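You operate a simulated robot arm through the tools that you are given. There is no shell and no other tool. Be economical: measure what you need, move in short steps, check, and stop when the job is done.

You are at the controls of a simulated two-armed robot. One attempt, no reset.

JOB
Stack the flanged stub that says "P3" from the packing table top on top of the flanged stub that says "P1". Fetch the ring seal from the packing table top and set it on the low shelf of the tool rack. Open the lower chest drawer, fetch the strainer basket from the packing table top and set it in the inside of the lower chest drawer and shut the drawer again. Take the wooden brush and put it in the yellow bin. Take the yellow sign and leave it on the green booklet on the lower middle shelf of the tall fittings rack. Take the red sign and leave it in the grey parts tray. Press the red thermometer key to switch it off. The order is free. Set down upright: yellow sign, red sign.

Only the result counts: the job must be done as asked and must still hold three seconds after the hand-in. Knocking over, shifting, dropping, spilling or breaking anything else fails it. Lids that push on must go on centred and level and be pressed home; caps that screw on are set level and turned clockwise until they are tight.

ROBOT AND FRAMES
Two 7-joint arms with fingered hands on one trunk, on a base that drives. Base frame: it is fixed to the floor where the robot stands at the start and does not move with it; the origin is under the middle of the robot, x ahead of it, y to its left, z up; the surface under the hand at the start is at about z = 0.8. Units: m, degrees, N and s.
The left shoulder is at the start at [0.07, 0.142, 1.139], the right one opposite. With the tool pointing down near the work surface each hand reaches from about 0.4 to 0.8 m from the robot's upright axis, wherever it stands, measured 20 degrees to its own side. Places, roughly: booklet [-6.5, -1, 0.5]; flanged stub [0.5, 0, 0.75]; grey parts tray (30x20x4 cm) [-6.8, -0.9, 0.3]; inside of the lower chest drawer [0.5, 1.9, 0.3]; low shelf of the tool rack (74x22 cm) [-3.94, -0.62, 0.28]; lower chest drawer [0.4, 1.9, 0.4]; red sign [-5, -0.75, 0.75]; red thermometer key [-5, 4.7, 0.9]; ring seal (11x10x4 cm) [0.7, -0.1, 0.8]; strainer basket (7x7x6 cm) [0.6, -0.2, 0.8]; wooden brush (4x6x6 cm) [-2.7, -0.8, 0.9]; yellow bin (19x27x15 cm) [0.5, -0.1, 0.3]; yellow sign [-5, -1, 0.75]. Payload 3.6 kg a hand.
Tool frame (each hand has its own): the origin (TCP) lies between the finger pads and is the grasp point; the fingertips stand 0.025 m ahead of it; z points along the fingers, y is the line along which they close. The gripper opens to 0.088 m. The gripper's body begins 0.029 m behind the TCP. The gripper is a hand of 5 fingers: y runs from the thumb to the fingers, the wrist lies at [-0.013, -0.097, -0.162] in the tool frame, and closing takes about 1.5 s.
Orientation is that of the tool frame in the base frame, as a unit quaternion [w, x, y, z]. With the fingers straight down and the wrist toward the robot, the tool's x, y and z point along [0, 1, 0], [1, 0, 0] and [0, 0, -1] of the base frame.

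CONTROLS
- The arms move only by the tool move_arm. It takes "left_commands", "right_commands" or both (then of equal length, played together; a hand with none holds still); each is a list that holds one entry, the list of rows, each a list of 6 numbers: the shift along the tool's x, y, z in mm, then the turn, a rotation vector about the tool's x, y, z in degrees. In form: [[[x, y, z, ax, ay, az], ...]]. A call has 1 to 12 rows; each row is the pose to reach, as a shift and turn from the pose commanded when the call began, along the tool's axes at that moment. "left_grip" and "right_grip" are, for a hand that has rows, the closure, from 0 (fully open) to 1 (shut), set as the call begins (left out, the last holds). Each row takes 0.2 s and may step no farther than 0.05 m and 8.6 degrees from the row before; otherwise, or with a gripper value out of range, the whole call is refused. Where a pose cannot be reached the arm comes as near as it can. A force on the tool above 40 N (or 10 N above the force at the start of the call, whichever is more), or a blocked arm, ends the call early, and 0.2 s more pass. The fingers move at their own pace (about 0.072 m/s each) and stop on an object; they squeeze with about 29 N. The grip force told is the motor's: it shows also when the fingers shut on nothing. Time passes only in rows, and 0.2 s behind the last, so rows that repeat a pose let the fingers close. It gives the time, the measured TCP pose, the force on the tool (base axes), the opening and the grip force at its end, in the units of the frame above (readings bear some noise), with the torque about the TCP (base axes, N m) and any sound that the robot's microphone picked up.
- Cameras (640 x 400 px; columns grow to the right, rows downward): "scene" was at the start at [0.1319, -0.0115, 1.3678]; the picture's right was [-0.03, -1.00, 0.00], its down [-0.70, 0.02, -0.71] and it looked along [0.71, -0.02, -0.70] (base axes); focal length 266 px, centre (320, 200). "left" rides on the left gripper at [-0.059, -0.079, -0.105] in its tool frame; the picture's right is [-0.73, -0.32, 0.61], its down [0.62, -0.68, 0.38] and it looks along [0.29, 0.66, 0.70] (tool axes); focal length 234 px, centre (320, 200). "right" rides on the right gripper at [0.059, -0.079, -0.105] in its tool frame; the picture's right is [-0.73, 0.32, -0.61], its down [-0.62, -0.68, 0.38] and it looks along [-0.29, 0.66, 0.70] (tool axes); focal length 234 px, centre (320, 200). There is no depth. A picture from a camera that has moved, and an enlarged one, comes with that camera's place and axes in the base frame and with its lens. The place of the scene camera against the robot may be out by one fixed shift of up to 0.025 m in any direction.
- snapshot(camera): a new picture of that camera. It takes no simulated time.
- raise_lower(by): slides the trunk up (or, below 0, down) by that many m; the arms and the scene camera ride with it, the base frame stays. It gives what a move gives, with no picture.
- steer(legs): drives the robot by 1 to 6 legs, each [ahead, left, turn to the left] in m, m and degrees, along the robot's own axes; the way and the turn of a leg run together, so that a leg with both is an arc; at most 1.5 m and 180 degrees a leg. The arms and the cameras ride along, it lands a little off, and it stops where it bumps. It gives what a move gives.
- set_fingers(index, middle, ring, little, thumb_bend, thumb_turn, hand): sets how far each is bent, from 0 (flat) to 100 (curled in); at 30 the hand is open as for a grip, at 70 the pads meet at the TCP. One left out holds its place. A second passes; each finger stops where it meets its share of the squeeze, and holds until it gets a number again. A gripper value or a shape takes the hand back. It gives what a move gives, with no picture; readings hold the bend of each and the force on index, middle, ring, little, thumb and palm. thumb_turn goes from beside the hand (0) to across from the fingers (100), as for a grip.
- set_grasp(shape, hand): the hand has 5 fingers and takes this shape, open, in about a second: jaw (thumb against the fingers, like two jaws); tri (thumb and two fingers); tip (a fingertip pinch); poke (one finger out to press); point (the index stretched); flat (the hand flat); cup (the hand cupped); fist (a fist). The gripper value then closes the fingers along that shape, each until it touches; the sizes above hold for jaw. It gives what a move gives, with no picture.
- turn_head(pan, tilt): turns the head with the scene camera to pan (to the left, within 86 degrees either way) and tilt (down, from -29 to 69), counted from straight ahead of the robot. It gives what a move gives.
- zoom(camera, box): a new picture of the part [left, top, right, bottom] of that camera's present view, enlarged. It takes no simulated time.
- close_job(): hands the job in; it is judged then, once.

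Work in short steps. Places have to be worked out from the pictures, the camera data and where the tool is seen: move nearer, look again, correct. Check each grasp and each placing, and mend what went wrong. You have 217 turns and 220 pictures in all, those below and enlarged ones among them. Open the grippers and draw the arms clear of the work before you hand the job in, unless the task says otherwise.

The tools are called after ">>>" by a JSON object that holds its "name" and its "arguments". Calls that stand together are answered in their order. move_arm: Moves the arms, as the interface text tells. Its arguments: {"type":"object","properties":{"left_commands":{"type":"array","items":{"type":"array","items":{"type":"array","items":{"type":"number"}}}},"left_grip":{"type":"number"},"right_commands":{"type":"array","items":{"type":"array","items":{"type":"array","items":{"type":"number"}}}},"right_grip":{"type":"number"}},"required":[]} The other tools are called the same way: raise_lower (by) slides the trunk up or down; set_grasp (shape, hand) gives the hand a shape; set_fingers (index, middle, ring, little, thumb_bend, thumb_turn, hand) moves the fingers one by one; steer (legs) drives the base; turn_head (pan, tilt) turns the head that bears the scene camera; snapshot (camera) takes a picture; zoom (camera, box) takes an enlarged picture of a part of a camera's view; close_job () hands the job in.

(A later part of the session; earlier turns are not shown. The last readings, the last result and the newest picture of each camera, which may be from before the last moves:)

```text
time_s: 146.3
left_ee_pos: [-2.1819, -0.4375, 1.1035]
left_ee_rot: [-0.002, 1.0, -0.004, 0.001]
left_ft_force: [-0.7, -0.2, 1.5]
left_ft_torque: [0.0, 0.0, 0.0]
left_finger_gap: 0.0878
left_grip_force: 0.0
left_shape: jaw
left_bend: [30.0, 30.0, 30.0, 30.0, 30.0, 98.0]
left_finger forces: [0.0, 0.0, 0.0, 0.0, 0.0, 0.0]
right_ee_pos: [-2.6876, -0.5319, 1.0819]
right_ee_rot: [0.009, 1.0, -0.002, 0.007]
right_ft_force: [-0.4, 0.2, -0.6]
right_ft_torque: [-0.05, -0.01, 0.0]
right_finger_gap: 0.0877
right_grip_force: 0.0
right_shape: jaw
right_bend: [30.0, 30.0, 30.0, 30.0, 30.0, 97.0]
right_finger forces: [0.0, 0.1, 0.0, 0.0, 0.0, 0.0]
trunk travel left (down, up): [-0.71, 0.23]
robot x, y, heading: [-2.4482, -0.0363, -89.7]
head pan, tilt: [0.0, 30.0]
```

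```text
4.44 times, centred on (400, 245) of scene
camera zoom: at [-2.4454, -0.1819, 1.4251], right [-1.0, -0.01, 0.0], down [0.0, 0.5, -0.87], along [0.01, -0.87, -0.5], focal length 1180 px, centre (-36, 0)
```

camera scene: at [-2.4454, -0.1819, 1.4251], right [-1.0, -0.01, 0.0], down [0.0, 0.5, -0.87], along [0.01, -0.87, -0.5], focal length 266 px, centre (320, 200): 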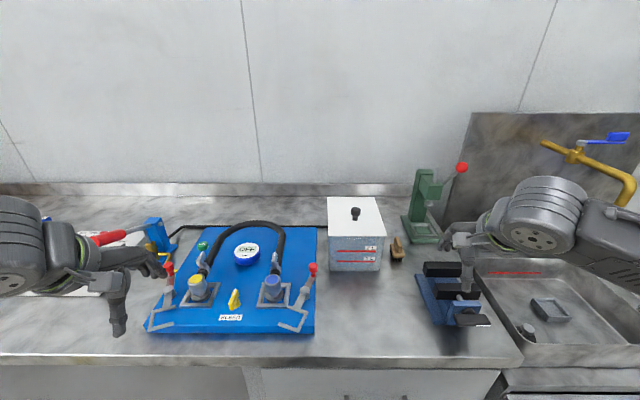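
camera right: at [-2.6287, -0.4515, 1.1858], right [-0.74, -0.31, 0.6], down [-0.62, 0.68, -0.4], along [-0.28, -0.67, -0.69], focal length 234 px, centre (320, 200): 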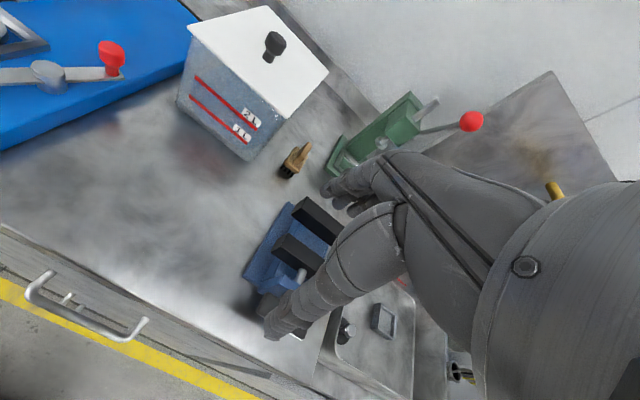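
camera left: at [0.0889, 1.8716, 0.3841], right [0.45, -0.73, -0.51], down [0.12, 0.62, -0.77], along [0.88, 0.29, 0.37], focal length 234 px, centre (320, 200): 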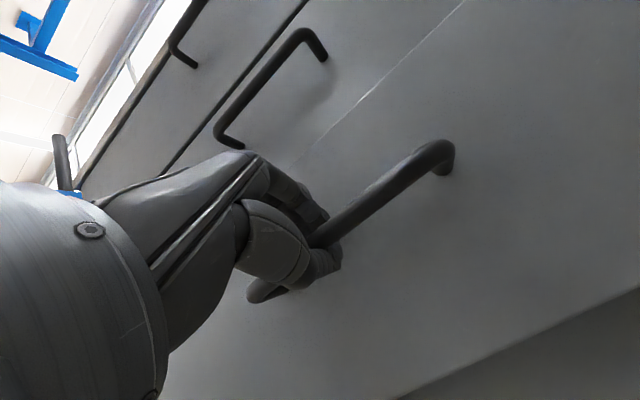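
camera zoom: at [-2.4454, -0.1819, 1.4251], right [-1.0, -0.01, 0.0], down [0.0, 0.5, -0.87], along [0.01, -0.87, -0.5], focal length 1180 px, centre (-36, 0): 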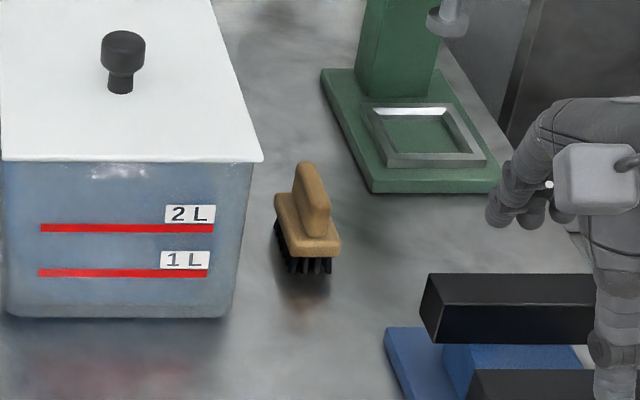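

The fin handle (along y) is at about (−2.675, −0.805), top z≈0.89. I drive 0.19 m closer and bring the right hand above it.

>>> {"name": "steer", "arguments": {"legs": [[0.19, 0, 0]]}}

>>> {"name": "move_arm", "arguments": {"right_commands": [[[0, 25, 20, 0, 0, 0], [0, 50, 40, 0, 0, 0], [0, 72, 70, 0, 0, 0], [0, 72, 100, 0, 0, 0], [0, 72, 100, 0, 0, 0]]]}}

>>> {"name": "snapshot", "arguments": {"camera": "right"}}

>>> {"name": "zoom", "arguments": {"camera": "scene", "box": [330, 180, 530, 310]}}

```text
time_s: 147.8
left_ee_pos: [-2.1846, -0.6004, 1.1018]
left_ee_rot: [-0.002, 1.0, -0.01, 0.001]
left_ft_force: [0.0, -0.1, -0.2]
left_ft_torque: [0.0, -0.01, 0.01]
left_finger_gap: 0.0881
left_grip_force: 0.1
left_shape: jaw
left_bend: [30.0, 30.0, 30.0, 30.0, 30.0, 98.0]
left_finger forces: [0.1, 0.0, 0.0, 0.0, 0.0, 0.0]
right_ee_pos: [-2.6906, -0.6887, 1.0785]
right_ee_rot: [0.006, 1.0, -0.008, 0.007]
right_ft_force: [-0.7, 0.3, 0.3]
right_ft_torque: [0.01, 0.0, -0.02]
right_finger_gap: 0.0878
right_grip_force: 0.1
right_shape: jaw
right_bend: [30.0, 30.0, 30.0, 30.0, 30.0, 97.0]
right_finger forces: [0.0, 0.0, 0.0, 0.0, 0.0, 0.1]
trunk travel left (down, up): [-0.71, 0.23]
robot x, y, heading: [-2.4414, -0.1878, -90.4]
head pan, tilt: [0.0, 30.0]
stopped in leg 1: the robot was blocked; the commanded pose is now the measured one
```

```text
time_s: 149.0
left_ee_pos: [-2.1827, -0.5959, 1.1047]
left_ee_rot: [-0.002, 1.0, -0.01, 0.0]
left_ft_force: [-0.6, -0.8, -0.4]
left_ft_torque: [-0.01, 0.02, 0.05]
left_finger_gap: 0.0877
left_grip_force: 0.0
left_shape: jaw
left_bend: [30.0, 30.0, 30.0, 30.0, 30.0, 98.0]
left_finger forces: [0.1, 0.0, 0.0, 0.1, 0.0, 0.0]
right_ee_pos: [-2.6874, -0.7569, 0.9833]
right_ee_rot: [0.009, 1.0, -0.008, 0.006]
right_ft_force: [0.8, -0.8, -0.6]
right_ft_torque: [0.02, -0.03, 0.01]
right_finger_gap: 0.0877
right_grip_force: 0.0
right_shape: jaw
right_bend: [30.0, 30.0, 30.0, 30.0, 30.0, 97.0]
right_finger forces: [0.1, 0.0, 0.0, 0.1, 0.1, 0.0]
trunk travel left (down, up): [-0.71, 0.23]
robot x, y, heading: [-2.4392, -0.1874, -90.6]
head pan, tilt: [0.0, 30.0]
```

```text
120 pictures are left
camera right: at [-2.6288, -0.6777, 1.0874], right [-0.74, -0.3, 0.6], down [-0.61, 0.68, -0.4], along [-0.29, -0.66, -0.69], focal length 234 px, centre (320, 200)
```

right: 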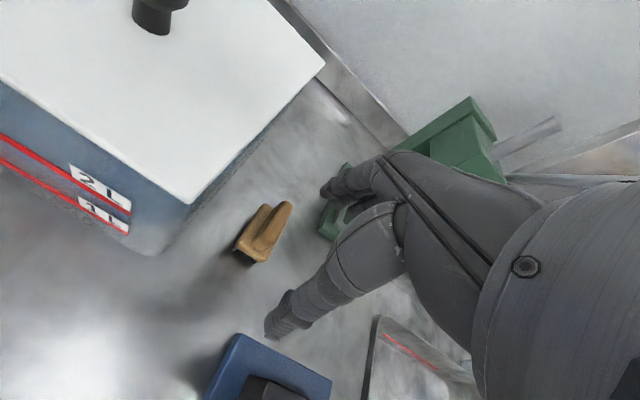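

```text
3.08 times, centred on (430, 245) of scene
camera zoom: at [-2.4427, -0.3375, 1.4251], right [-1.0, 0.01, 0.0], down [0.0, 0.5, -0.87], along [-0.01, -0.87, -0.5], focal length 817 px, centre (-18, 62)
```

zoom: 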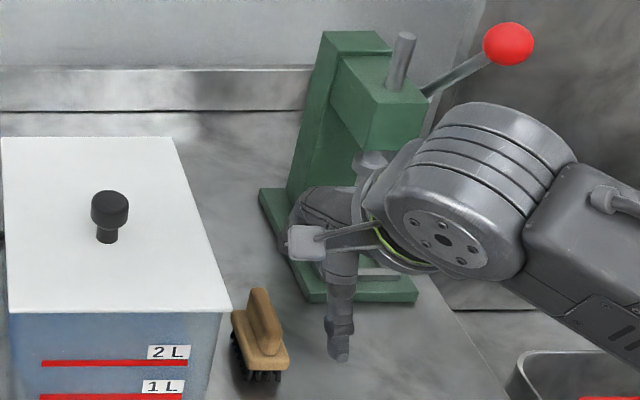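

Refined: fin at (−2.674, −0.79), top ~0.90. I align over it and descend to z≈0.935.

>>> {"name": "move_arm", "arguments": {"right_commands": [[[5, 18, 10, 0, 0, 0], [9, 35, 20, 0, 0, 0], [9, 35, 48, 0, 0, 0], [9, 35, 48, 0, 0, 0]]]}}

>>> {"name": "snapshot", "arguments": {"camera": "right"}}

>>> {"name": "zoom", "arguments": {"camera": "scene", "box": [330, 180, 530, 310]}}

```text
time_s: 150.0
left_ee_pos: [-2.1823, -0.596, 1.1047]
left_ee_rot: [-0.002, 1.0, -0.011, 0.0]
left_ft_force: [-0.2, -0.3, -0.2]
left_ft_torque: [-0.02, -0.01, 0.02]
left_finger_gap: 0.0879
left_grip_force: 0.1
left_shape: jaw
left_bend: [30.0, 30.0, 30.0, 30.0, 30.0, 98.0]
left_finger forces: [0.1, 0.1, 0.1, 0.0, 0.1, 0.0]
right_ee_pos: [-2.68, -0.795, 0.9345]
right_ee_rot: [0.009, 1.0, -0.008, 0.007]
right_ft_force: [0.1, -0.2, -1.0]
right_ft_torque: [0.0, 0.01, 0.04]
right_finger_gap: 0.088
right_grip_force: 0.0
right_shape: jaw
right_bend: [30.0, 30.0, 30.0, 30.0, 30.0, 97.0]
right_finger forces: [0.0, 0.1, 0.0, 0.0, 0.0, 0.0]
trunk travel left (down, up): [-0.71, 0.23]
robot x, y, heading: [-2.4431, -0.1866, -90.3]
head pan, tilt: [0.0, 30.0]
```

```text
118 pictures are left
camera right: at [-2.6217, -0.7146, 1.0386], right [-0.74, -0.3, 0.6], down [-0.61, 0.68, -0.4], along [-0.29, -0.66, -0.69], focal length 234 px, centre (320, 200)
```

right: 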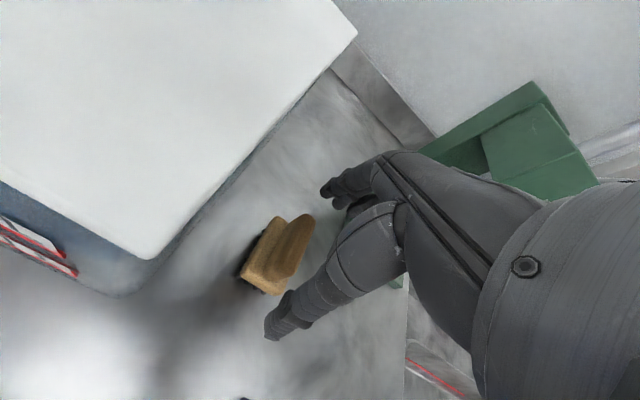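

```text
3.08 times, centred on (430, 245) of scene
camera zoom: at [-2.4428, -0.3381, 1.425], right [-1.0, 0.01, 0.0], down [0.0, 0.5, -0.87], along [-0.01, -0.87, -0.5], focal length 817 px, centre (-18, 62)
```

zoom: 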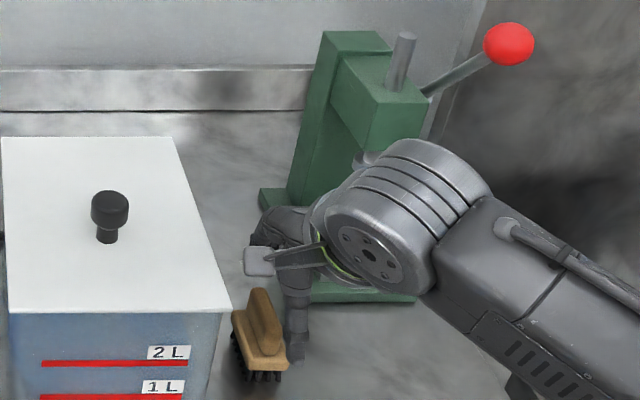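

Nearly aligned; I correct (+4, +4 mm) and descend to z≈0.878.

>>> {"name": "move_arm", "arguments": {"right_commands": [[[4, 4, 18, 0, 0, 0], [4, 4, 36, 0, 0, 0], [4, 4, 56, 0, 0, 0], [4, 4, 56, 0, 0, 0]]]}}

>>> {"name": "snapshot", "arguments": {"camera": "right"}}

```text
time_s: 151.0
left_ee_pos: [-2.182, -0.5967, 1.1034]
left_ee_rot: [-0.001, 1.0, -0.009, 0.001]
left_ft_force: [0.2, -0.1, -0.5]
left_ft_torque: [0.01, 0.0, 0.0]
left_finger_gap: 0.0879
left_grip_force: 0.1
left_shape: jaw
left_bend: [30.0, 30.0, 30.0, 30.0, 30.0, 98.0]
left_finger forces: [0.0, 0.0, 0.0, 0.0, 0.1, 0.0]
right_ee_pos: [-2.6744, -0.7995, 0.878]
right_ee_rot: [0.009, 1.0, -0.008, 0.008]
right_ft_force: [-0.6, 0.1, 0.2]
right_ft_torque: [0.01, -0.02, 0.02]
right_finger_gap: 0.0877
right_grip_force: 0.1
right_shape: jaw
right_bend: [30.0, 30.0, 30.0, 30.0, 30.0, 97.0]
right_finger forces: [0.0, 0.0, 0.0, 0.0, 0.3, 0.0]
trunk travel left (down, up): [-0.71, 0.23]
robot x, y, heading: [-2.4438, -0.1894, -90.4]
head pan, tilt: [0.0, 30.0]
```

```text
116 pictures are left
camera right: at [-2.6157, -0.7197, 0.9824], right [-0.74, -0.3, 0.6], down [-0.61, 0.68, -0.4], along [-0.29, -0.66, -0.69], focal length 234 px, centre (320, 200)
```

right: 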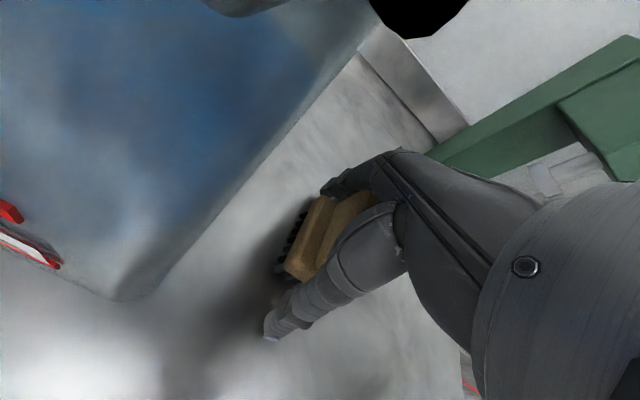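

The fin is inside the hand. I close and lift.

>>> {"name": "move_arm", "arguments": {"right_commands": [[[0, 0, 0, 0, 0, 0], [0, 0, 0, 0, 0, 0], [0, 0, 0, 0, 0, 0], [0, 0, 0, 0, 0, 0], [0, 0, 0, 0, 0, 0], [0, 0, 0, 0, 0, 0], [0, 0, 0, 0, 0, 0]]], "right_grip": 1}}

>>> {"name": "move_arm", "arguments": {"right_commands": [[[0, 0, -20, 0, 0, 0], [0, 0, -40, 0, 0, 0], [0, 0, -40, 0, 0, 0]]]}}

>>> {"name": "snapshot", "arguments": {"camera": "right"}}

>>> {"name": "zoom", "arguments": {"camera": "scene", "box": [330, 180, 530, 310]}}

```text
time_s: 152.6
left_ee_pos: [-2.1828, -0.5976, 1.1049]
left_ee_rot: [-0.002, 1.0, -0.009, 0.0]
left_ft_force: [0.0, -0.2, 0.0]
left_ft_torque: [0.01, -0.01, 0.0]
left_finger_gap: 0.0877
left_grip_force: 0.0
left_shape: jaw
left_bend: [30.0, 30.0, 30.0, 30.0, 30.0, 98.0]
left_finger forces: [0.0, 0.1, 0.1, 0.0, 0.1, 0.0]
right_ee_pos: [-2.6757, -0.7998, 0.8776]
right_ee_rot: [0.008, 1.0, -0.008, 0.006]
right_ft_force: [-0.1, -0.2, -1.0]
right_ft_torque: [-0.02, -0.01, 0.05]
right_finger_gap: 0.0461
right_grip_force: 28.4
right_shape: jaw
right_bend: [74.0, 43.0, 48.0, 44.0, 69.0, 100.0]
right_finger forces: [15.8, 9.1, 0.7, 0.1, 25.4, 0.0]
trunk travel left (down, up): [-0.71, 0.23]
robot x, y, heading: [-2.4431, -0.1886, -90.5]
head pan, tilt: [0.0, 30.0]
```

```text
time_s: 153.4
left_ee_pos: [-2.1839, -0.5964, 1.1039]
left_ee_rot: [-0.002, 1.0, -0.01, 0.001]
left_ft_force: [0.3, 0.5, 0.2]
left_ft_torque: [0.02, -0.01, -0.02]
left_finger_gap: 0.0876
left_grip_force: 0.1
left_shape: jaw
left_bend: [30.0, 30.0, 30.0, 30.0, 30.0, 98.0]
left_finger forces: [0.1, 0.1, 0.0, 0.1, 0.0, 0.0]
right_ee_pos: [-2.6755, -0.7986, 0.9181]
right_ee_rot: [0.009, 1.0, -0.008, 0.007]
right_ft_force: [1.0, -0.2, -0.4]
right_ft_torque: [-0.01, 0.01, 0.0]
right_finger_gap: 0.0463
right_grip_force: 29.4
right_shape: jaw
right_bend: [74.0, 43.0, 48.0, 44.0, 69.0, 100.0]
right_finger forces: [15.8, 9.1, 0.8, 0.0, 25.5, 0.0]
trunk travel left (down, up): [-0.71, 0.23]
robot x, y, heading: [-2.4419, -0.1871, -90.7]
head pan, tilt: [0.0, 30.0]
```

```text
115 pictures are left
camera right: at [-2.6159, -0.7181, 1.0228], right [-0.74, -0.3, 0.6], down [-0.61, 0.68, -0.4], along [-0.29, -0.66, -0.69], focal length 234 px, centre (320, 200)
```

right: 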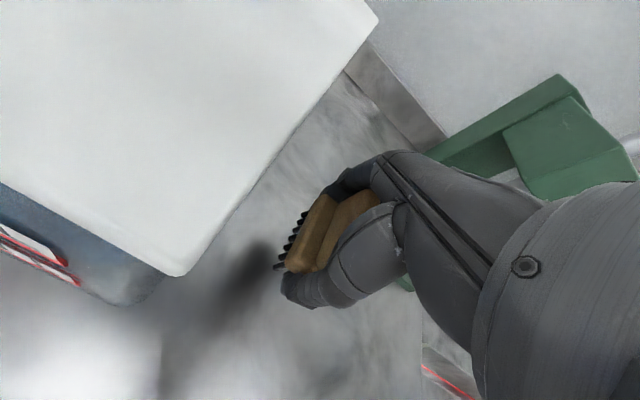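

```text
3.08 times, centred on (430, 245) of scene
camera zoom: at [-2.4432, -0.3383, 1.425], right [-1.0, 0.01, 0.0], down [0.0, 0.5, -0.87], along [-0.01, -0.87, -0.5], focal length 817 px, centre (-18, 62)
```

zoom: 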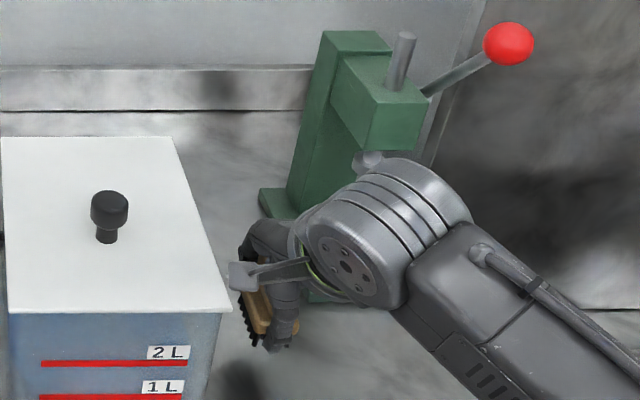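

The brush is held. I lift it clear, back away, turn to face east and drive to in front of the packing table.

>>> {"name": "move_arm", "arguments": {"right_commands": [[[0, 0, -45, 0, 0, 0], [0, 0, -90, 0, 0, 0], [0, 0, -130, 0, 0, 0], [0, -30, -130, 0, 0, 0], [0, -60, -130, 0, 0, 0]]]}}

>>> {"name": "steer", "arguments": {"legs": [[-0.65, 0, 0], [0, 0, 90], [1.1, -0.3, 0], [0.9, -0.1, 0]]}}

>>> {"name": "turn_head", "arguments": {"pan": 0, "tilt": 45}}

>>> {"name": "snapshot", "arguments": {"camera": "scene"}}

```text
time_s: 154.6
left_ee_pos: [-2.1834, -0.5952, 1.1048]
left_ee_rot: [-0.001, 1.0, -0.01, 0.001]
left_ft_force: [-0.3, -0.5, -0.1]
left_ft_torque: [0.02, 0.01, 0.01]
left_finger_gap: 0.088
left_grip_force: 0.1
left_shape: jaw
left_bend: [30.0, 30.0, 30.0, 30.0, 30.0, 98.0]
left_finger forces: [0.0, 0.1, 0.0, 0.0, 0.0, 0.0]
right_ee_pos: [-2.6754, -0.7341, 1.0483]
right_ee_rot: [0.008, 1.0, -0.008, 0.007]
right_ft_force: [-1.0, 0.5, -0.6]
right_ft_torque: [0.02, -0.04, 0.0]
right_finger_gap: 0.0459
right_grip_force: 28.2
right_shape: jaw
right_bend: [74.0, 43.0, 48.0, 44.0, 69.0, 100.0]
right_finger forces: [16.1, 9.1, 0.6, 0.1, 25.4, 0.1]
trunk travel left (down, up): [-0.71, 0.23]
robot x, y, heading: [-2.4412, -0.1894, -90.6]
head pan, tilt: [0.0, 30.0]
```

```text
time_s: 171.7
left_ee_pos: [-0.04, 0.3348, 1.1042]
left_ee_rot: [0.0, 0.706, 0.708, -0.002]
left_ft_force: [1.0, 0.3, 0.9]
left_ft_torque: [0.01, 0.01, 0.0]
left_finger_gap: 0.088
left_grip_force: 0.0
left_shape: jaw
left_bend: [30.0, 30.0, 30.0, 30.0, 30.0, 98.0]
left_finger forces: [0.0, 0.0, 0.0, 0.0, 0.0, 0.0]
right_ee_pos: [0.1116, -0.1535, 1.0479]
right_ee_rot: [0.002, 0.704, 0.71, 0.011]
right_ft_force: [-0.2, 0.4, 0.1]
right_ft_torque: [0.0, -0.01, -0.02]
right_finger_gap: 0.0455
right_grip_force: 28.6
right_shape: jaw
right_bend: [74.0, 43.0, 48.0, 44.0, 70.0, 100.0]
right_finger forces: [15.9, 9.0, 0.6, 0.0, 25.2, 0.1]
trunk travel left (down, up): [-0.71, 0.23]
robot x, y, heading: [-0.442, 0.0678, 0.9]
head pan, tilt: [0.0, 30.0]
```

```text
time_s: 172.5
left_ee_pos: [-0.0382, 0.3359, 1.1038]
left_ee_rot: [-0.002, 0.705, 0.709, -0.001]
left_ft_force: [0.1, 1.0, -0.9]
left_ft_torque: [0.01, -0.01, -0.02]
left_finger_gap: 0.0877
left_grip_force: 0.1
left_shape: jaw
left_bend: [30.0, 30.0, 30.0, 30.0, 30.0, 98.0]
left_finger forces: [0.0, 0.0, 0.1, 0.1, 0.0, 0.0]
right_ee_pos: [0.1112, -0.152, 1.0474]
right_ee_rot: [0.001, 0.704, 0.71, 0.011]
right_ft_force: [0.0, -0.1, -1.1]
right_ft_torque: [0.01, 0.02, 0.0]
right_finger_gap: 0.0454
right_grip_force: 29.1
right_shape: jaw
right_bend: [74.0, 43.0, 48.0, 44.0, 70.0, 100.0]
right_finger forces: [15.9, 8.9, 0.6, 0.0, 25.1, 0.0]
trunk travel left (down, up): [-0.71, 0.23]
robot x, y, heading: [-0.4399, 0.0652, 0.9]
head pan, tilt: [0.0, 45.0]
```

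```text
113 pictures are left
camera scene: at [-0.3088, 0.0592, 1.4024], right [0.02, -1.0, 0.0], down [-0.71, -0.01, -0.71], along [0.71, 0.01, -0.71], focal length 266 px, centre (320, 200)
```

scene: 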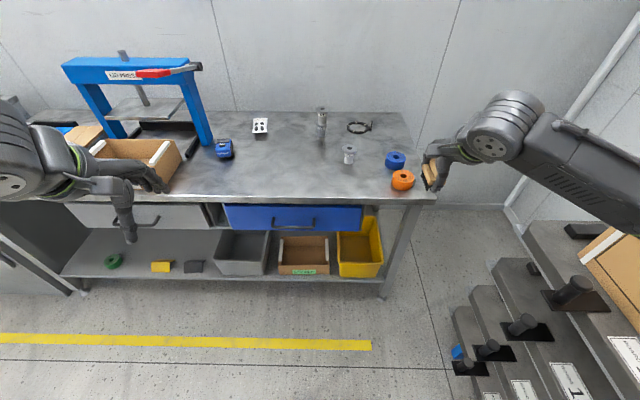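

The yellow bin is on the low shelf at the right end, with its upper part partially under the blue drawer's right end. I lower the trunk for a frontal look.

>>> {"name": "raise_lower", "arguments": {"by": -0.4}}

>>> {"name": "turn_head", "arguments": {"pan": -5, "tilt": 35}}

>>> {"name": "snapshot", "arguments": {"camera": "scene"}}

```text
time_s: 176.3
left_ee_pos: [-0.0395, 0.3347, 0.7046]
left_ee_rot: [-0.001, 0.706, 0.709, -0.002]
left_ft_force: [0.2, -0.1, -0.3]
left_ft_torque: [-0.03, -0.01, -0.02]
left_finger_gap: 0.0877
left_grip_force: 0.0
left_shape: jaw
left_bend: [30.0, 30.0, 30.0, 30.0, 30.0, 98.0]
left_finger forces: [0.0, 0.1, 0.0, 0.1, 0.0, 0.0]
right_ee_pos: [0.1124, -0.1526, 0.6482]
right_ee_rot: [0.001, 0.704, 0.71, 0.011]
right_ft_force: [0.5, 0.1, -0.5]
right_ft_torque: [-0.02, -0.03, 0.01]
right_finger_gap: 0.0456
right_grip_force: 29.1
right_shape: jaw
right_bend: [74.0, 43.0, 48.0, 44.0, 70.0, 100.0]
right_finger forces: [15.9, 9.1, 0.5, 0.0, 25.1, 0.0]
trunk travel left (down, up): [-0.31, 0.63]
robot x, y, heading: [-0.4379, 0.0634, 1.0]
head pan, tilt: [0.0, 45.0]
```

```text
time_s: 177.1
left_ee_pos: [-0.0384, 0.3356, 0.7043]
left_ee_rot: [-0.002, 0.705, 0.709, -0.001]
left_ft_force: [0.0, -0.3, 0.3]
left_ft_torque: [0.04, 0.0, -0.01]
left_finger_gap: 0.0879
left_grip_force: 0.0
left_shape: jaw
left_bend: [30.0, 30.0, 30.0, 30.0, 30.0, 98.0]
left_finger forces: [0.0, 0.1, 0.0, 0.0, 0.1, 0.0]
right_ee_pos: [0.112, -0.1526, 0.6482]
right_ee_rot: [0.001, 0.704, 0.71, 0.011]
right_ft_force: [0.2, 0.2, -0.7]
right_ft_torque: [-0.02, -0.02, 0.02]
right_finger_gap: 0.0455
right_grip_force: 28.8
right_shape: jaw
right_bend: [74.0, 43.0, 48.0, 44.0, 70.0, 100.0]
right_finger forces: [15.8, 9.1, 0.6, 0.1, 25.1, 0.0]
trunk travel left (down, up): [-0.31, 0.63]
robot x, y, heading: [-0.4424, 0.0663, 0.9]
head pan, tilt: [-5.0, 35.0]
```

```text
112 pictures are left
camera scene: at [-0.3025, 0.0517, 1.0171], right [-0.07, -1.0, 0.0], down [-0.57, 0.04, -0.82], along [0.82, -0.06, -0.57], focal length 266 px, centre (320, 200)
```

scene: 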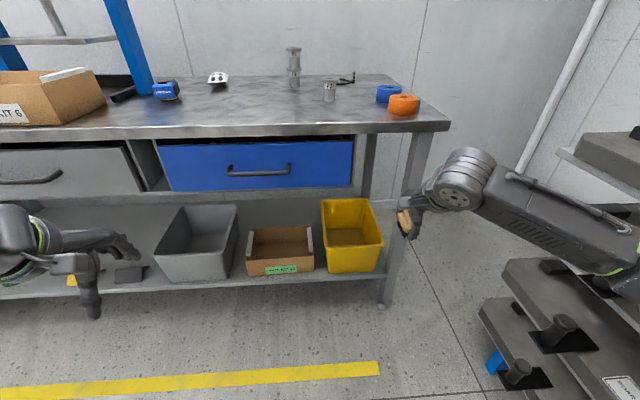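

Bin interior spans about x 0.40–0.67, y −0.03–−0.23, rim z≈0.30. I'll enter from the front with the right hand pitched 45°. I lower the trunk 0.3 and pitch the hand.

>>> {"name": "raise_lower", "arguments": {"by": -0.29}}

>>> {"name": "move_arm", "arguments": {"right_commands": [[[0, 3, 0, -7.5, 0, 0], [0, 6, 0, -15, 0, 0], [0, 9, 0, -22.5, 0, 0], [0, 12, 0, -30, 0, 0], [0, 15, 0, -37.5, 0, 0], [0, 15, 0, -45, 0, 0], [0, 15, 0, -45, 0, 0]]]}}

>>> {"name": "snapshot", "arguments": {"camera": "scene"}}

>>> {"name": "snapshot", "arguments": {"camera": "right"}}

```text
time_s: 180.0
left_ee_pos: [-0.0396, 0.3351, 0.4142]
left_ee_rot: [-0.001, 0.705, 0.709, -0.001]
left_ft_force: [0.3, -0.2, 0.5]
left_ft_torque: [-0.01, -0.01, 0.02]
left_finger_gap: 0.088
left_grip_force: 0.1
left_shape: jaw
left_bend: [30.0, 30.0, 30.0, 30.0, 30.0, 98.0]
left_finger forces: [0.1, 0.1, 0.0, 0.1, 0.1, 0.1]
right_ee_pos: [0.1116, -0.1524, 0.3576]
right_ee_rot: [0.0, 0.704, 0.71, 0.011]
right_ft_force: [1.0, 0.2, -0.9]
right_ft_torque: [0.04, 0.01, 0.0]
right_finger_gap: 0.0458
right_grip_force: 28.6
right_shape: jaw
right_bend: [74.0, 43.0, 48.0, 44.0, 70.0, 100.0]
right_finger forces: [15.8, 9.1, 0.5, 0.0, 25.1, 0.0]
trunk travel left (down, up): [-0.02, 0.92]
robot x, y, heading: [-0.4388, 0.0667, 0.9]
head pan, tilt: [-5.0, 35.0]
```

```text
time_s: 181.6
left_ee_pos: [-0.0386, 0.334, 0.4146]
left_ee_rot: [-0.002, 0.705, 0.709, 0.0]
left_ft_force: [0.8, 1.1, 0.0]
left_ft_torque: [0.05, 0.0, 0.0]
left_finger_gap: 0.0881
left_grip_force: 0.1
left_shape: jaw
left_bend: [30.0, 30.0, 30.0, 30.0, 30.0, 98.0]
left_finger forces: [0.0, 0.0, 0.0, 0.1, 0.0, 0.0]
right_ee_pos: [0.1266, -0.1532, 0.3592]
right_ee_rot: [0.271, 0.65, 0.652, 0.281]
right_ft_force: [0.1, 0.3, -0.3]
right_ft_torque: [0.0, -0.02, 0.03]
right_finger_gap: 0.0456
right_grip_force: 28.9
right_shape: jaw
right_bend: [74.0, 43.0, 48.0, 44.0, 70.0, 100.0]
right_finger forces: [15.9, 8.9, 0.3, 0.0, 25.2, 0.1]
trunk travel left (down, up): [-0.02, 0.92]
robot x, y, heading: [-0.4389, 0.0655, 1.1]
head pan, tilt: [-5.0, 35.0]
```

```text
111 pictures are left
camera scene: at [-0.3026, 0.0516, 0.7272], right [-0.07, -1.0, 0.0], down [-0.57, 0.04, -0.82], along [0.82, -0.06, -0.57], focal length 266 px, centre (320, 200)
```

scene: 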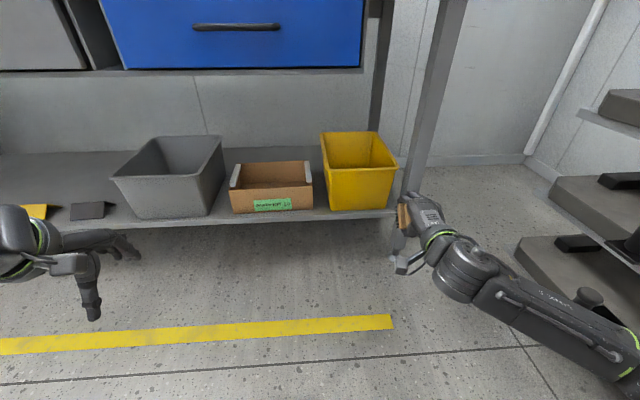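

```text
110 pictures are left
camera right: at [-0.0045, -0.0958, 0.3752], right [-0.21, -0.74, 0.64], down [-0.19, -0.61, -0.77], along [0.96, -0.28, -0.01], focal length 234 px, centre (320, 200)
```

right: 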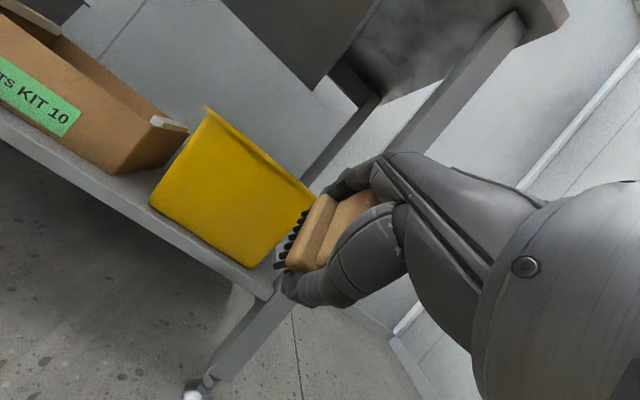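

Two views give bin rim z≈0.365, floor ≈0.21, x 0.34–0.60, y −0.02–−0.20. I raise the hand 85 mm, then drive in 0.33 m and 0.04 m left.

>>> {"name": "move_arm", "arguments": {"right_commands": [[[0, 20, -20, 0, 0, 0], [0, 40, -40, 0, 0, 0], [0, 60, -60, 0, 0, 0], [0, 60, -60, 0, 0, 0]]]}}

>>> {"name": "steer", "arguments": {"legs": [[0, 0.04, -1], [0.2, 0, 0], [0.13, 0, 0]]}}

>>> {"name": "snapshot", "arguments": {"camera": "scene"}}

>>> {"name": "snapshot", "arguments": {"camera": "right"}}

```text
time_s: 182.6
left_ee_pos: [-0.0397, 0.3352, 0.4152]
left_ee_rot: [-0.002, 0.706, 0.708, -0.001]
left_ft_force: [0.8, 0.7, -0.1]
left_ft_torque: [0.01, -0.01, 0.01]
left_finger_gap: 0.0879
left_grip_force: 0.0
left_shape: jaw
left_bend: [30.0, 30.0, 30.0, 30.0, 30.0, 98.0]
left_finger forces: [0.0, 0.0, 0.1, 0.0, 0.0, 0.0]
right_ee_pos: [0.1246, -0.1544, 0.4428]
right_ee_rot: [0.271, 0.65, 0.651, 0.281]
right_ft_force: [-0.4, -0.3, -0.8]
right_ft_torque: [0.01, -0.01, -0.03]
right_finger_gap: 0.0455
right_grip_force: 29.1
right_shape: jaw
right_bend: [74.0, 43.0, 48.0, 44.0, 70.0, 100.0]
right_finger forces: [15.8, 8.8, 0.3, 0.1, 25.3, 0.0]
trunk travel left (down, up): [-0.02, 0.92]
robot x, y, heading: [-0.4426, 0.0676, 1.1]
head pan, tilt: [-5.0, 35.0]
```

```text
time_s: 185.5
left_ee_pos: [0.2889, 0.3701, 0.4154]
left_ee_rot: [-0.001, 0.711, 0.703, -0.001]
left_ft_force: [-0.1, 0.0, 0.1]
left_ft_torque: [-0.01, 0.01, 0.01]
left_finger_gap: 0.0879
left_grip_force: 0.0
left_shape: jaw
left_bend: [30.0, 30.0, 30.0, 30.0, 30.0, 98.0]
left_finger forces: [0.0, 0.0, 0.1, 0.0, 0.1, 0.1]
right_ee_pos: [0.4471, -0.1222, 0.4423]
right_ee_rot: [0.273, 0.656, 0.646, 0.279]
right_ft_force: [0.3, 0.0, -1.1]
right_ft_torque: [0.03, 0.0, -0.01]
right_finger_gap: 0.0456
right_grip_force: 29.1
right_shape: jaw
right_bend: [74.0, 43.0, 48.0, 44.0, 70.0, 100.0]
right_finger forces: [15.8, 8.8, 0.3, 0.0, 25.2, 0.1]
trunk travel left (down, up): [-0.02, 0.92]
robot x, y, heading: [-0.1135, 0.1059, -0.0]
head pan, tilt: [-5.0, 35.0]
```

```text
109 pictures are left
camera scene: at [0.0217, 0.0904, 0.7272], right [-0.09, -1.0, 0.0], down [-0.57, 0.05, -0.82], along [0.82, -0.07, -0.57], focal length 266 px, centre (320, 200)
```

scene: 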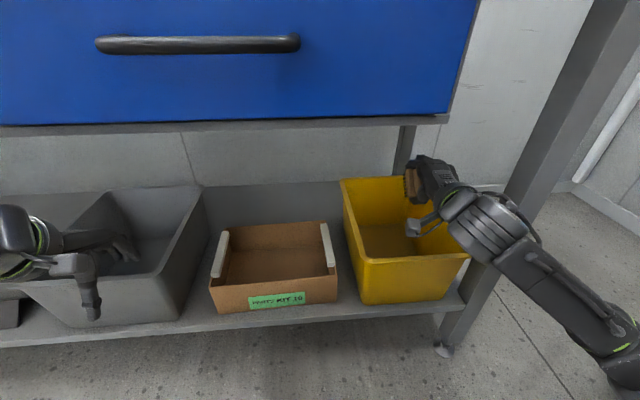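

```text
108 pictures are left
camera right: at [0.3155, -0.0636, 0.4591], right [-0.22, -0.73, 0.64], down [-0.2, -0.61, -0.76], along [0.95, -0.3, -0.02], focal length 234 px, centre (320, 200)
```

right: 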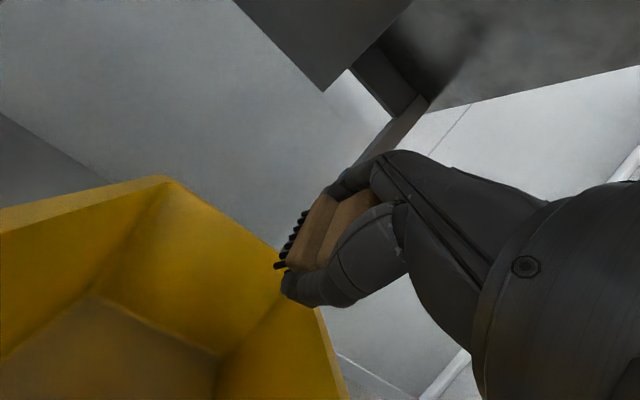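

The hand is slightly right of the bin centre (bin y≈−0.10). I shift 35 mm left and lower into the bin.

>>> {"name": "move_arm", "arguments": {"right_commands": [[[18, 0, 0, 0, 0, 0], [35, 0, 0, 0, 0, 0], [35, -18, 28, 0, 0, 0], [35, -36, 56, 0, 0, 0], [35, -53, 85, 0, 0, 0], [35, -65, 105, 0, 0, 0], [35, -65, 105, 0, 0, 0]]]}}

>>> {"name": "snapshot", "arguments": {"camera": "right"}}

>>> {"name": "snapshot", "arguments": {"camera": "scene"}}

```text
time_s: 186.9
left_ee_pos: [0.2852, 0.3705, 0.4188]
left_ee_rot: [0.006, 0.712, 0.702, 0.001]
left_ft_force: [0.4, 0.3, 0.7]
left_ft_torque: [-0.05, 0.05, -0.04]
left_finger_gap: 0.0875
left_grip_force: 0.0
left_shape: jaw
left_bend: [30.0, 30.0, 30.0, 30.0, 30.0, 98.0]
left_finger forces: [0.0, 0.1, 0.0, 0.0, 0.1, 0.0]
right_ee_pos: [0.4683, -0.0892, 0.3747]
right_ee_rot: [0.296, 0.647, 0.632, 0.307]
right_ft_force: [1.3, -0.7, 2.6]
right_ft_torque: [-0.05, 0.47, 0.0]
right_finger_gap: 0.0454
right_grip_force: 29.0
right_shape: jaw
right_bend: [74.0, 43.0, 48.0, 44.0, 70.0, 100.0]
right_finger forces: [15.7, 8.8, 0.3, 0.1, 25.1, 0.0]
trunk travel left (down, up): [-0.02, 0.92]
robot x, y, heading: [-0.1184, 0.1068, -0.0]
head pan, tilt: [-5.0, 35.0]
stopped in row 6 (right hand): the force on the tool passed its limit at 54 N (the readings are from after the stop); the commanded pose is now the measured one
```

```text
107 pictures are left
camera right: at [0.3377, -0.0289, 0.381], right [-0.27, -0.74, 0.62], down [-0.14, -0.6, -0.78], along [0.95, -0.3, 0.06], focal length 234 px, centre (320, 200)
```

right: 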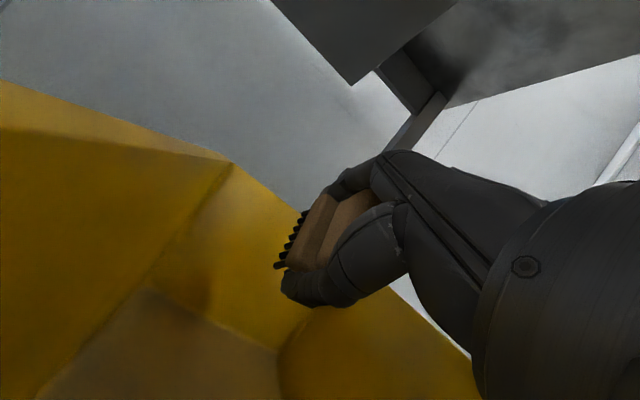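

```text
106 pictures are left
camera scene: at [0.0125, 0.0935, 0.7305], right [-0.09, -1.0, 0.01], down [-0.56, 0.05, -0.83], along [0.82, -0.08, -0.56], focal length 266 px, centre (320, 200)
```

scene: 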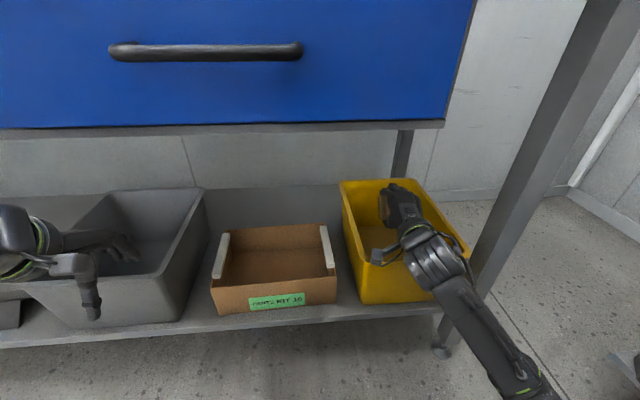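

The wrist camera block touched the front rim. I raise 30 mm, move 50 mm deeper and steepen the hand by 27° so the wrist stays above the rim.

>>> {"name": "move_arm", "arguments": {"right_commands": [[[0, 22, -20, 0, 0, 0], [0, 45, -20, 7, 0, 0], [0, 55, 0, 14, 0, 0], [0, 55, 18, 21, 0, 0], [0, 55, 18, 27, 0, 0], [0, 55, 18, 27, 0, 0]]]}}

>>> {"name": "snapshot", "arguments": {"camera": "right"}}

>>> {"name": "snapshot", "arguments": {"camera": "scene"}}

```text
time_s: 188.3
left_ee_pos: [0.2895, 0.3678, 0.414]
left_ee_rot: [-0.002, 0.712, 0.702, 0.0]
left_ft_force: [-0.7, 0.3, -0.1]
left_ft_torque: [0.02, -0.01, -0.02]
left_finger_gap: 0.0878
left_grip_force: 0.0
left_shape: jaw
left_bend: [30.0, 30.0, 30.0, 30.0, 30.0, 98.0]
left_finger forces: [0.0, 0.0, 0.0, 0.1, 0.0, 0.0]
right_ee_pos: [0.5205, -0.092, 0.3805]
right_ee_rot: [0.121, 0.7, 0.69, 0.14]
right_ft_force: [0.3, 0.0, 0.0]
right_ft_torque: [0.0, -0.01, 0.0]
right_finger_gap: 0.0455
right_grip_force: 28.5
right_shape: jaw
right_bend: [74.0, 43.0, 48.0, 44.0, 71.0, 100.0]
right_finger forces: [15.7, 8.9, 0.2, 0.0, 25.0, 0.0]
trunk travel left (down, up): [-0.02, 0.92]
robot x, y, heading: [-0.1156, 0.1058, -0.2]
head pan, tilt: [-5.0, 35.0]
```

```text
105 pictures are left
camera right: at [0.4102, -0.0334, 0.452], right [0.07, -0.74, 0.66], down [-0.5, -0.6, -0.62], along [0.86, -0.29, -0.42], focal length 234 px, centre (320, 200)
```

right: 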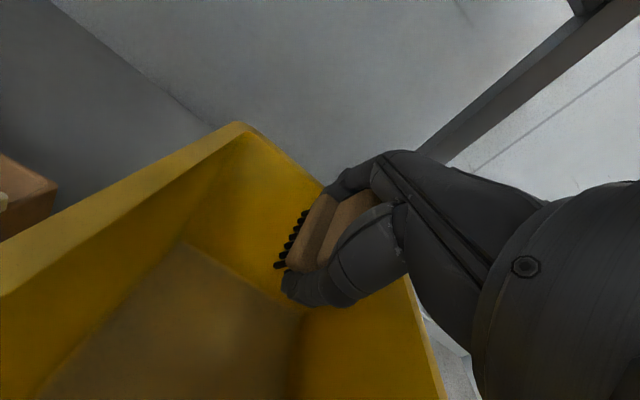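

```text
104 pictures are left
camera scene: at [0.0208, 0.0897, 0.7272], right [-0.09, -1.0, 0.0], down [-0.57, 0.05, -0.82], along [0.82, -0.07, -0.57], focal length 266 px, centre (320, 200)
```

scene: 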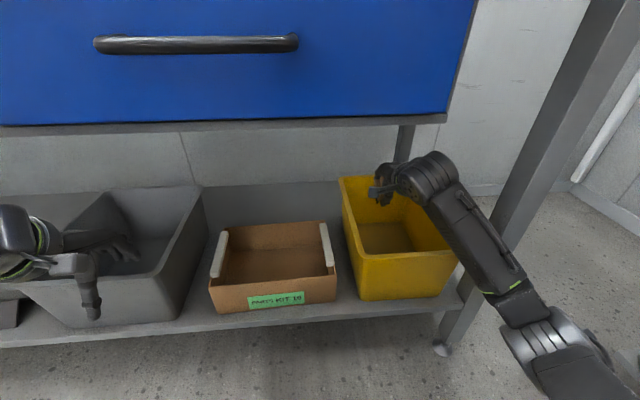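

I shift 20 mm left and lower 60 mm.

>>> {"name": "move_arm", "arguments": {"right_commands": [[[10, -10, 15, 0, 0, 0], [20, -20, 32, 0, 0, 0], [20, -32, 52, 0, 0, 0], [20, -32, 52, 0, 0, 0]]]}}

>>> {"name": "snapshot", "arguments": {"camera": "right"}}

```text
time_s: 189.3
left_ee_pos: [0.2879, 0.3673, 0.4169]
left_ee_rot: [0.001, 0.713, 0.701, 0.0]
left_ft_force: [-0.3, 0.1, 0.1]
left_ft_torque: [0.0, 0.0, 0.01]
left_finger_gap: 0.0877
left_grip_force: 0.1
left_shape: jaw
left_bend: [30.0, 30.0, 30.0, 30.0, 30.0, 98.0]
left_finger forces: [0.0, 0.1, 0.0, 0.1, 0.1, 0.0]
right_ee_pos: [0.5101, -0.0693, 0.3298]
right_ee_rot: [0.128, 0.7, 0.688, 0.143]
right_ft_force: [-0.8, 0.7, -0.8]
right_ft_torque: [-0.01, 0.02, 0.01]
right_finger_gap: 0.0457
right_grip_force: 29.1
right_shape: jaw
right_bend: [74.0, 43.0, 48.0, 44.0, 71.0, 100.0]
right_finger forces: [15.8, 8.9, 0.2, 0.1, 25.0, 0.0]
trunk travel left (down, up): [-0.02, 0.92]
robot x, y, heading: [-0.1195, 0.1082, -0.2]
head pan, tilt: [-5.0, 35.0]
```

```text
103 pictures are left
camera right: at [0.398, -0.01, 0.3982], right [0.06, -0.74, 0.67], down [-0.49, -0.6, -0.63], along [0.87, -0.29, -0.41], focal length 234 px, centre (320, 200)
```

right: 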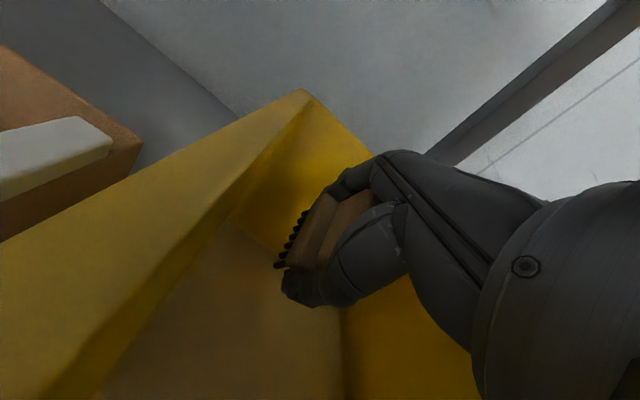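

The brush is inside the bin, ~6 cm over its floor, with the forearm likely near the rim. I raise 6 mm and release.

>>> {"name": "move_arm", "arguments": {"right_commands": [[[0, 2, -6, 0, 0, 0], [0, 2, -6, 0, 0, 0]]]}}

>>> {"name": "move_arm", "arguments": {"right_commands": [[[0, 0, 0, 0, 0, 0], [0, 0, 0, 0, 0, 0], [0, 0, 0, 0, 0, 0], [0, 0, 0, 0, 0, 0], [0, 0, 0, 0, 0, 0], [0, 0, 0, 0, 0, 0]]], "right_grip": 0}}

>>> {"name": "snapshot", "arguments": {"camera": "right"}}

>>> {"name": "snapshot", "arguments": {"camera": "scene"}}

```text
time_s: 189.9
left_ee_pos: [0.2899, 0.3691, 0.4148]
left_ee_rot: [-0.001, 0.711, 0.703, -0.001]
left_ft_force: [-0.4, -0.5, 0.5]
left_ft_torque: [0.02, -0.01, -0.01]
left_finger_gap: 0.0878
left_grip_force: 0.1
left_shape: jaw
left_bend: [30.0, 30.0, 30.0, 30.0, 30.0, 98.0]
left_finger forces: [0.1, 0.1, 0.0, 0.0, 0.1, 0.1]
right_ee_pos: [0.5096, -0.0681, 0.3274]
right_ee_rot: [0.122, 0.7, 0.69, 0.139]
right_ft_force: [0.1, -0.1, -0.7]
right_ft_torque: [-0.01, -0.01, 0.02]
right_finger_gap: 0.0454
right_grip_force: 28.9
right_shape: jaw
right_bend: [74.0, 43.0, 48.0, 44.0, 71.0, 100.0]
right_finger forces: [15.9, 9.0, 0.2, 0.0, 25.0, 0.0]
trunk travel left (down, up): [-0.02, 0.92]
robot x, y, heading: [-0.1192, 0.1114, 0.0]
head pan, tilt: [-5.0, 35.0]
```

```text
time_s: 191.3
left_ee_pos: [0.2912, 0.3671, 0.4139]
left_ee_rot: [-0.001, 0.712, 0.702, -0.002]
left_ft_force: [-0.9, 0.3, -0.3]
left_ft_torque: [0.04, -0.02, 0.0]
left_finger_gap: 0.088
left_grip_force: 0.0
left_shape: jaw
left_bend: [30.0, 30.0, 30.0, 30.0, 30.0, 98.0]
left_finger forces: [0.0, 0.0, 0.0, 0.1, 0.1, 0.1]
right_ee_pos: [0.5103, -0.0693, 0.3289]
right_ee_rot: [0.123, 0.699, 0.69, 0.139]
right_ft_force: [0.2, 0.6, -0.1]
right_ft_torque: [0.02, -0.03, 0.0]
right_finger_gap: 0.0876
right_grip_force: 0.0
right_shape: jaw
right_bend: [30.0, 30.0, 30.0, 30.0, 30.0, 98.0]
right_finger forces: [0.1, 0.1, 0.0, 0.1, 0.0, 0.0]
trunk travel left (down, up): [-0.02, 0.92]
robot x, y, heading: [-0.1183, 0.1033, -0.0]
head pan, tilt: [-5.0, 35.0]
```

```text
102 pictures are left
camera right: at [0.3994, -0.0106, 0.3991], right [0.07, -0.74, 0.66], down [-0.5, -0.6, -0.62], along [0.86, -0.29, -0.42], focal length 234 px, centre (320, 200)
```

right: 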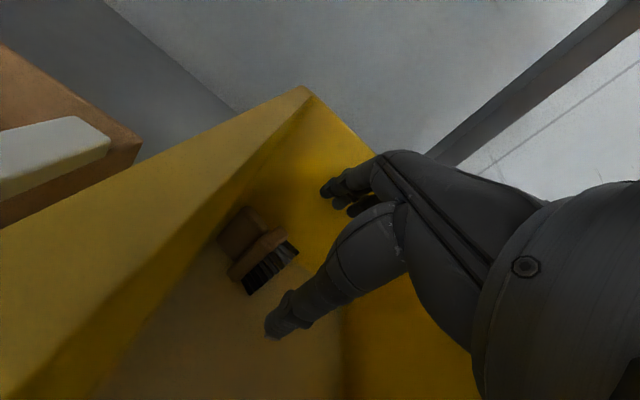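

```text
101 pictures are left
camera scene: at [0.0208, 0.0897, 0.7272], right [-0.09, -1.0, 0.0], down [-0.57, 0.05, -0.82], along [0.82, -0.07, -0.57], focal length 266 px, centre (320, 200)
```

scene: 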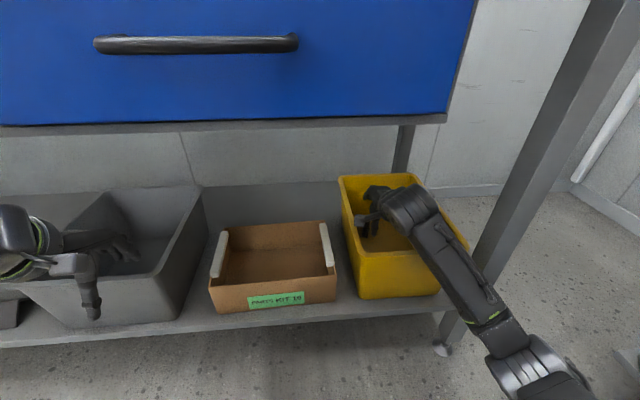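

The brush lies in the yellow bin. I lift the hand out, back away, and raise the trunk to go for the ring seal.

>>> {"name": "move_arm", "arguments": {"right_commands": [[[0, 10, -25, 0, 0, 0], [0, 20, -55, 0, 0, 0], [0, 32, -84, 0, 0, 0], [0, 38, -105, 0, 0, 0], [0, 38, -105, 0, 0, 0]]]}}

>>> {"name": "steer", "arguments": {"legs": [[-0.42, 0, 0]]}}

>>> {"name": "raise_lower", "arguments": {"by": 0.4}}

>>> {"name": "snapshot", "arguments": {"camera": "scene"}}

```text
time_s: 192.5
left_ee_pos: [0.2898, 0.3674, 0.4146]
left_ee_rot: [-0.001, 0.713, 0.701, -0.001]
left_ft_force: [0.5, 0.0, 0.1]
left_ft_torque: [0.01, -0.01, 0.0]
left_finger_gap: 0.0879
left_grip_force: 0.0
left_shape: jaw
left_bend: [30.0, 30.0, 30.0, 30.0, 30.0, 98.0]
left_finger forces: [0.1, 0.0, 0.0, 0.0, 0.0, 0.1]
right_ee_pos: [0.5076, -0.0709, 0.4414]
right_ee_rot: [0.122, 0.699, 0.69, 0.141]
right_ft_force: [0.0, -0.2, 0.1]
right_ft_torque: [-0.01, 0.01, 0.01]
right_finger_gap: 0.0876
right_grip_force: 0.0
right_shape: jaw
right_bend: [30.0, 30.0, 30.0, 30.0, 30.0, 98.0]
right_finger forces: [0.1, 0.0, 0.1, 0.0, 0.1, 0.0]
trunk travel left (down, up): [-0.02, 0.92]
robot x, y, heading: [-0.1204, 0.1061, -0.1]
head pan, tilt: [-5.0, 35.0]
```

```text
time_s: 195.1
left_ee_pos: [-0.1372, 0.3688, 0.414]
left_ee_rot: [-0.002, 0.712, 0.702, 0.0]
left_ft_force: [0.3, 0.6, 0.2]
left_ft_torque: [0.0, -0.03, -0.02]
left_finger_gap: 0.0876
left_grip_force: 0.0
left_shape: jaw
left_bend: [30.0, 30.0, 30.0, 30.0, 30.0, 98.0]
left_finger forces: [0.0, 0.1, 0.1, 0.0, 0.0, 0.0]
right_ee_pos: [0.0814, -0.0696, 0.4408]
right_ee_rot: [0.123, 0.699, 0.69, 0.139]
right_ft_force: [0.6, 0.1, -0.9]
right_ft_torque: [-0.02, 0.0, -0.01]
right_finger_gap: 0.0878
right_grip_force: 0.1
right_shape: jaw
right_bend: [30.0, 30.0, 30.0, 30.0, 30.0, 98.0]
right_finger forces: [0.1, 0.1, 0.1, 0.0, 0.1, 0.0]
trunk travel left (down, up): [-0.02, 0.92]
robot x, y, heading: [-0.5425, 0.1093, 0.1]
head pan, tilt: [-5.0, 35.0]
```

```text
time_s: 198.9
left_ee_pos: [-0.1363, 0.3683, 0.8149]
left_ee_rot: [-0.002, 0.712, 0.702, -0.001]
left_ft_force: [0.5, -0.8, 0.9]
left_ft_torque: [-0.02, 0.03, 0.0]
left_finger_gap: 0.0877
left_grip_force: 0.1
left_shape: jaw
left_bend: [30.0, 30.0, 30.0, 30.0, 30.0, 98.0]
left_finger forces: [0.1, 0.0, 0.0, 0.0, 0.1, 0.0]
right_ee_pos: [0.0808, -0.0692, 0.8413]
right_ee_rot: [0.123, 0.7, 0.69, 0.14]
right_ft_force: [-0.3, -0.7, 0.4]
right_ft_torque: [0.02, 0.0, 0.01]
right_finger_gap: 0.0878
right_grip_force: 0.0
right_shape: jaw
right_bend: [30.0, 30.0, 30.0, 30.0, 30.0, 98.0]
right_finger forces: [0.1, 0.0, 0.1, 0.0, 0.0, 0.1]
trunk travel left (down, up): [-0.42, 0.52]
robot x, y, heading: [-0.5428, 0.1042, 0.1]
head pan, tilt: [-5.0, 35.0]
```

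```text
100 pictures are left
camera scene: at [-0.4053, 0.0906, 1.1272], right [-0.09, -1.0, 0.0], down [-0.57, 0.05, -0.82], along [0.82, -0.07, -0.57], focal length 266 px, centre (320, 200)
```

scene: 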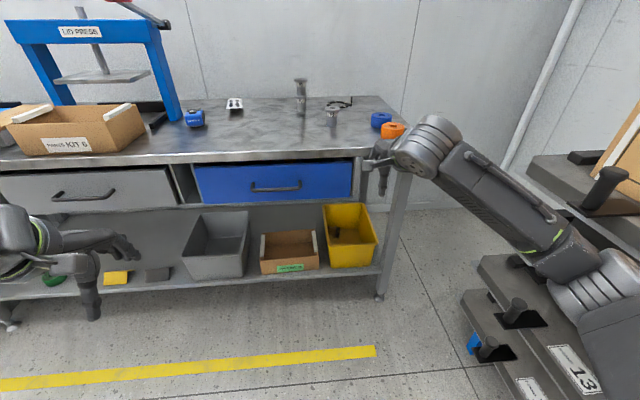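

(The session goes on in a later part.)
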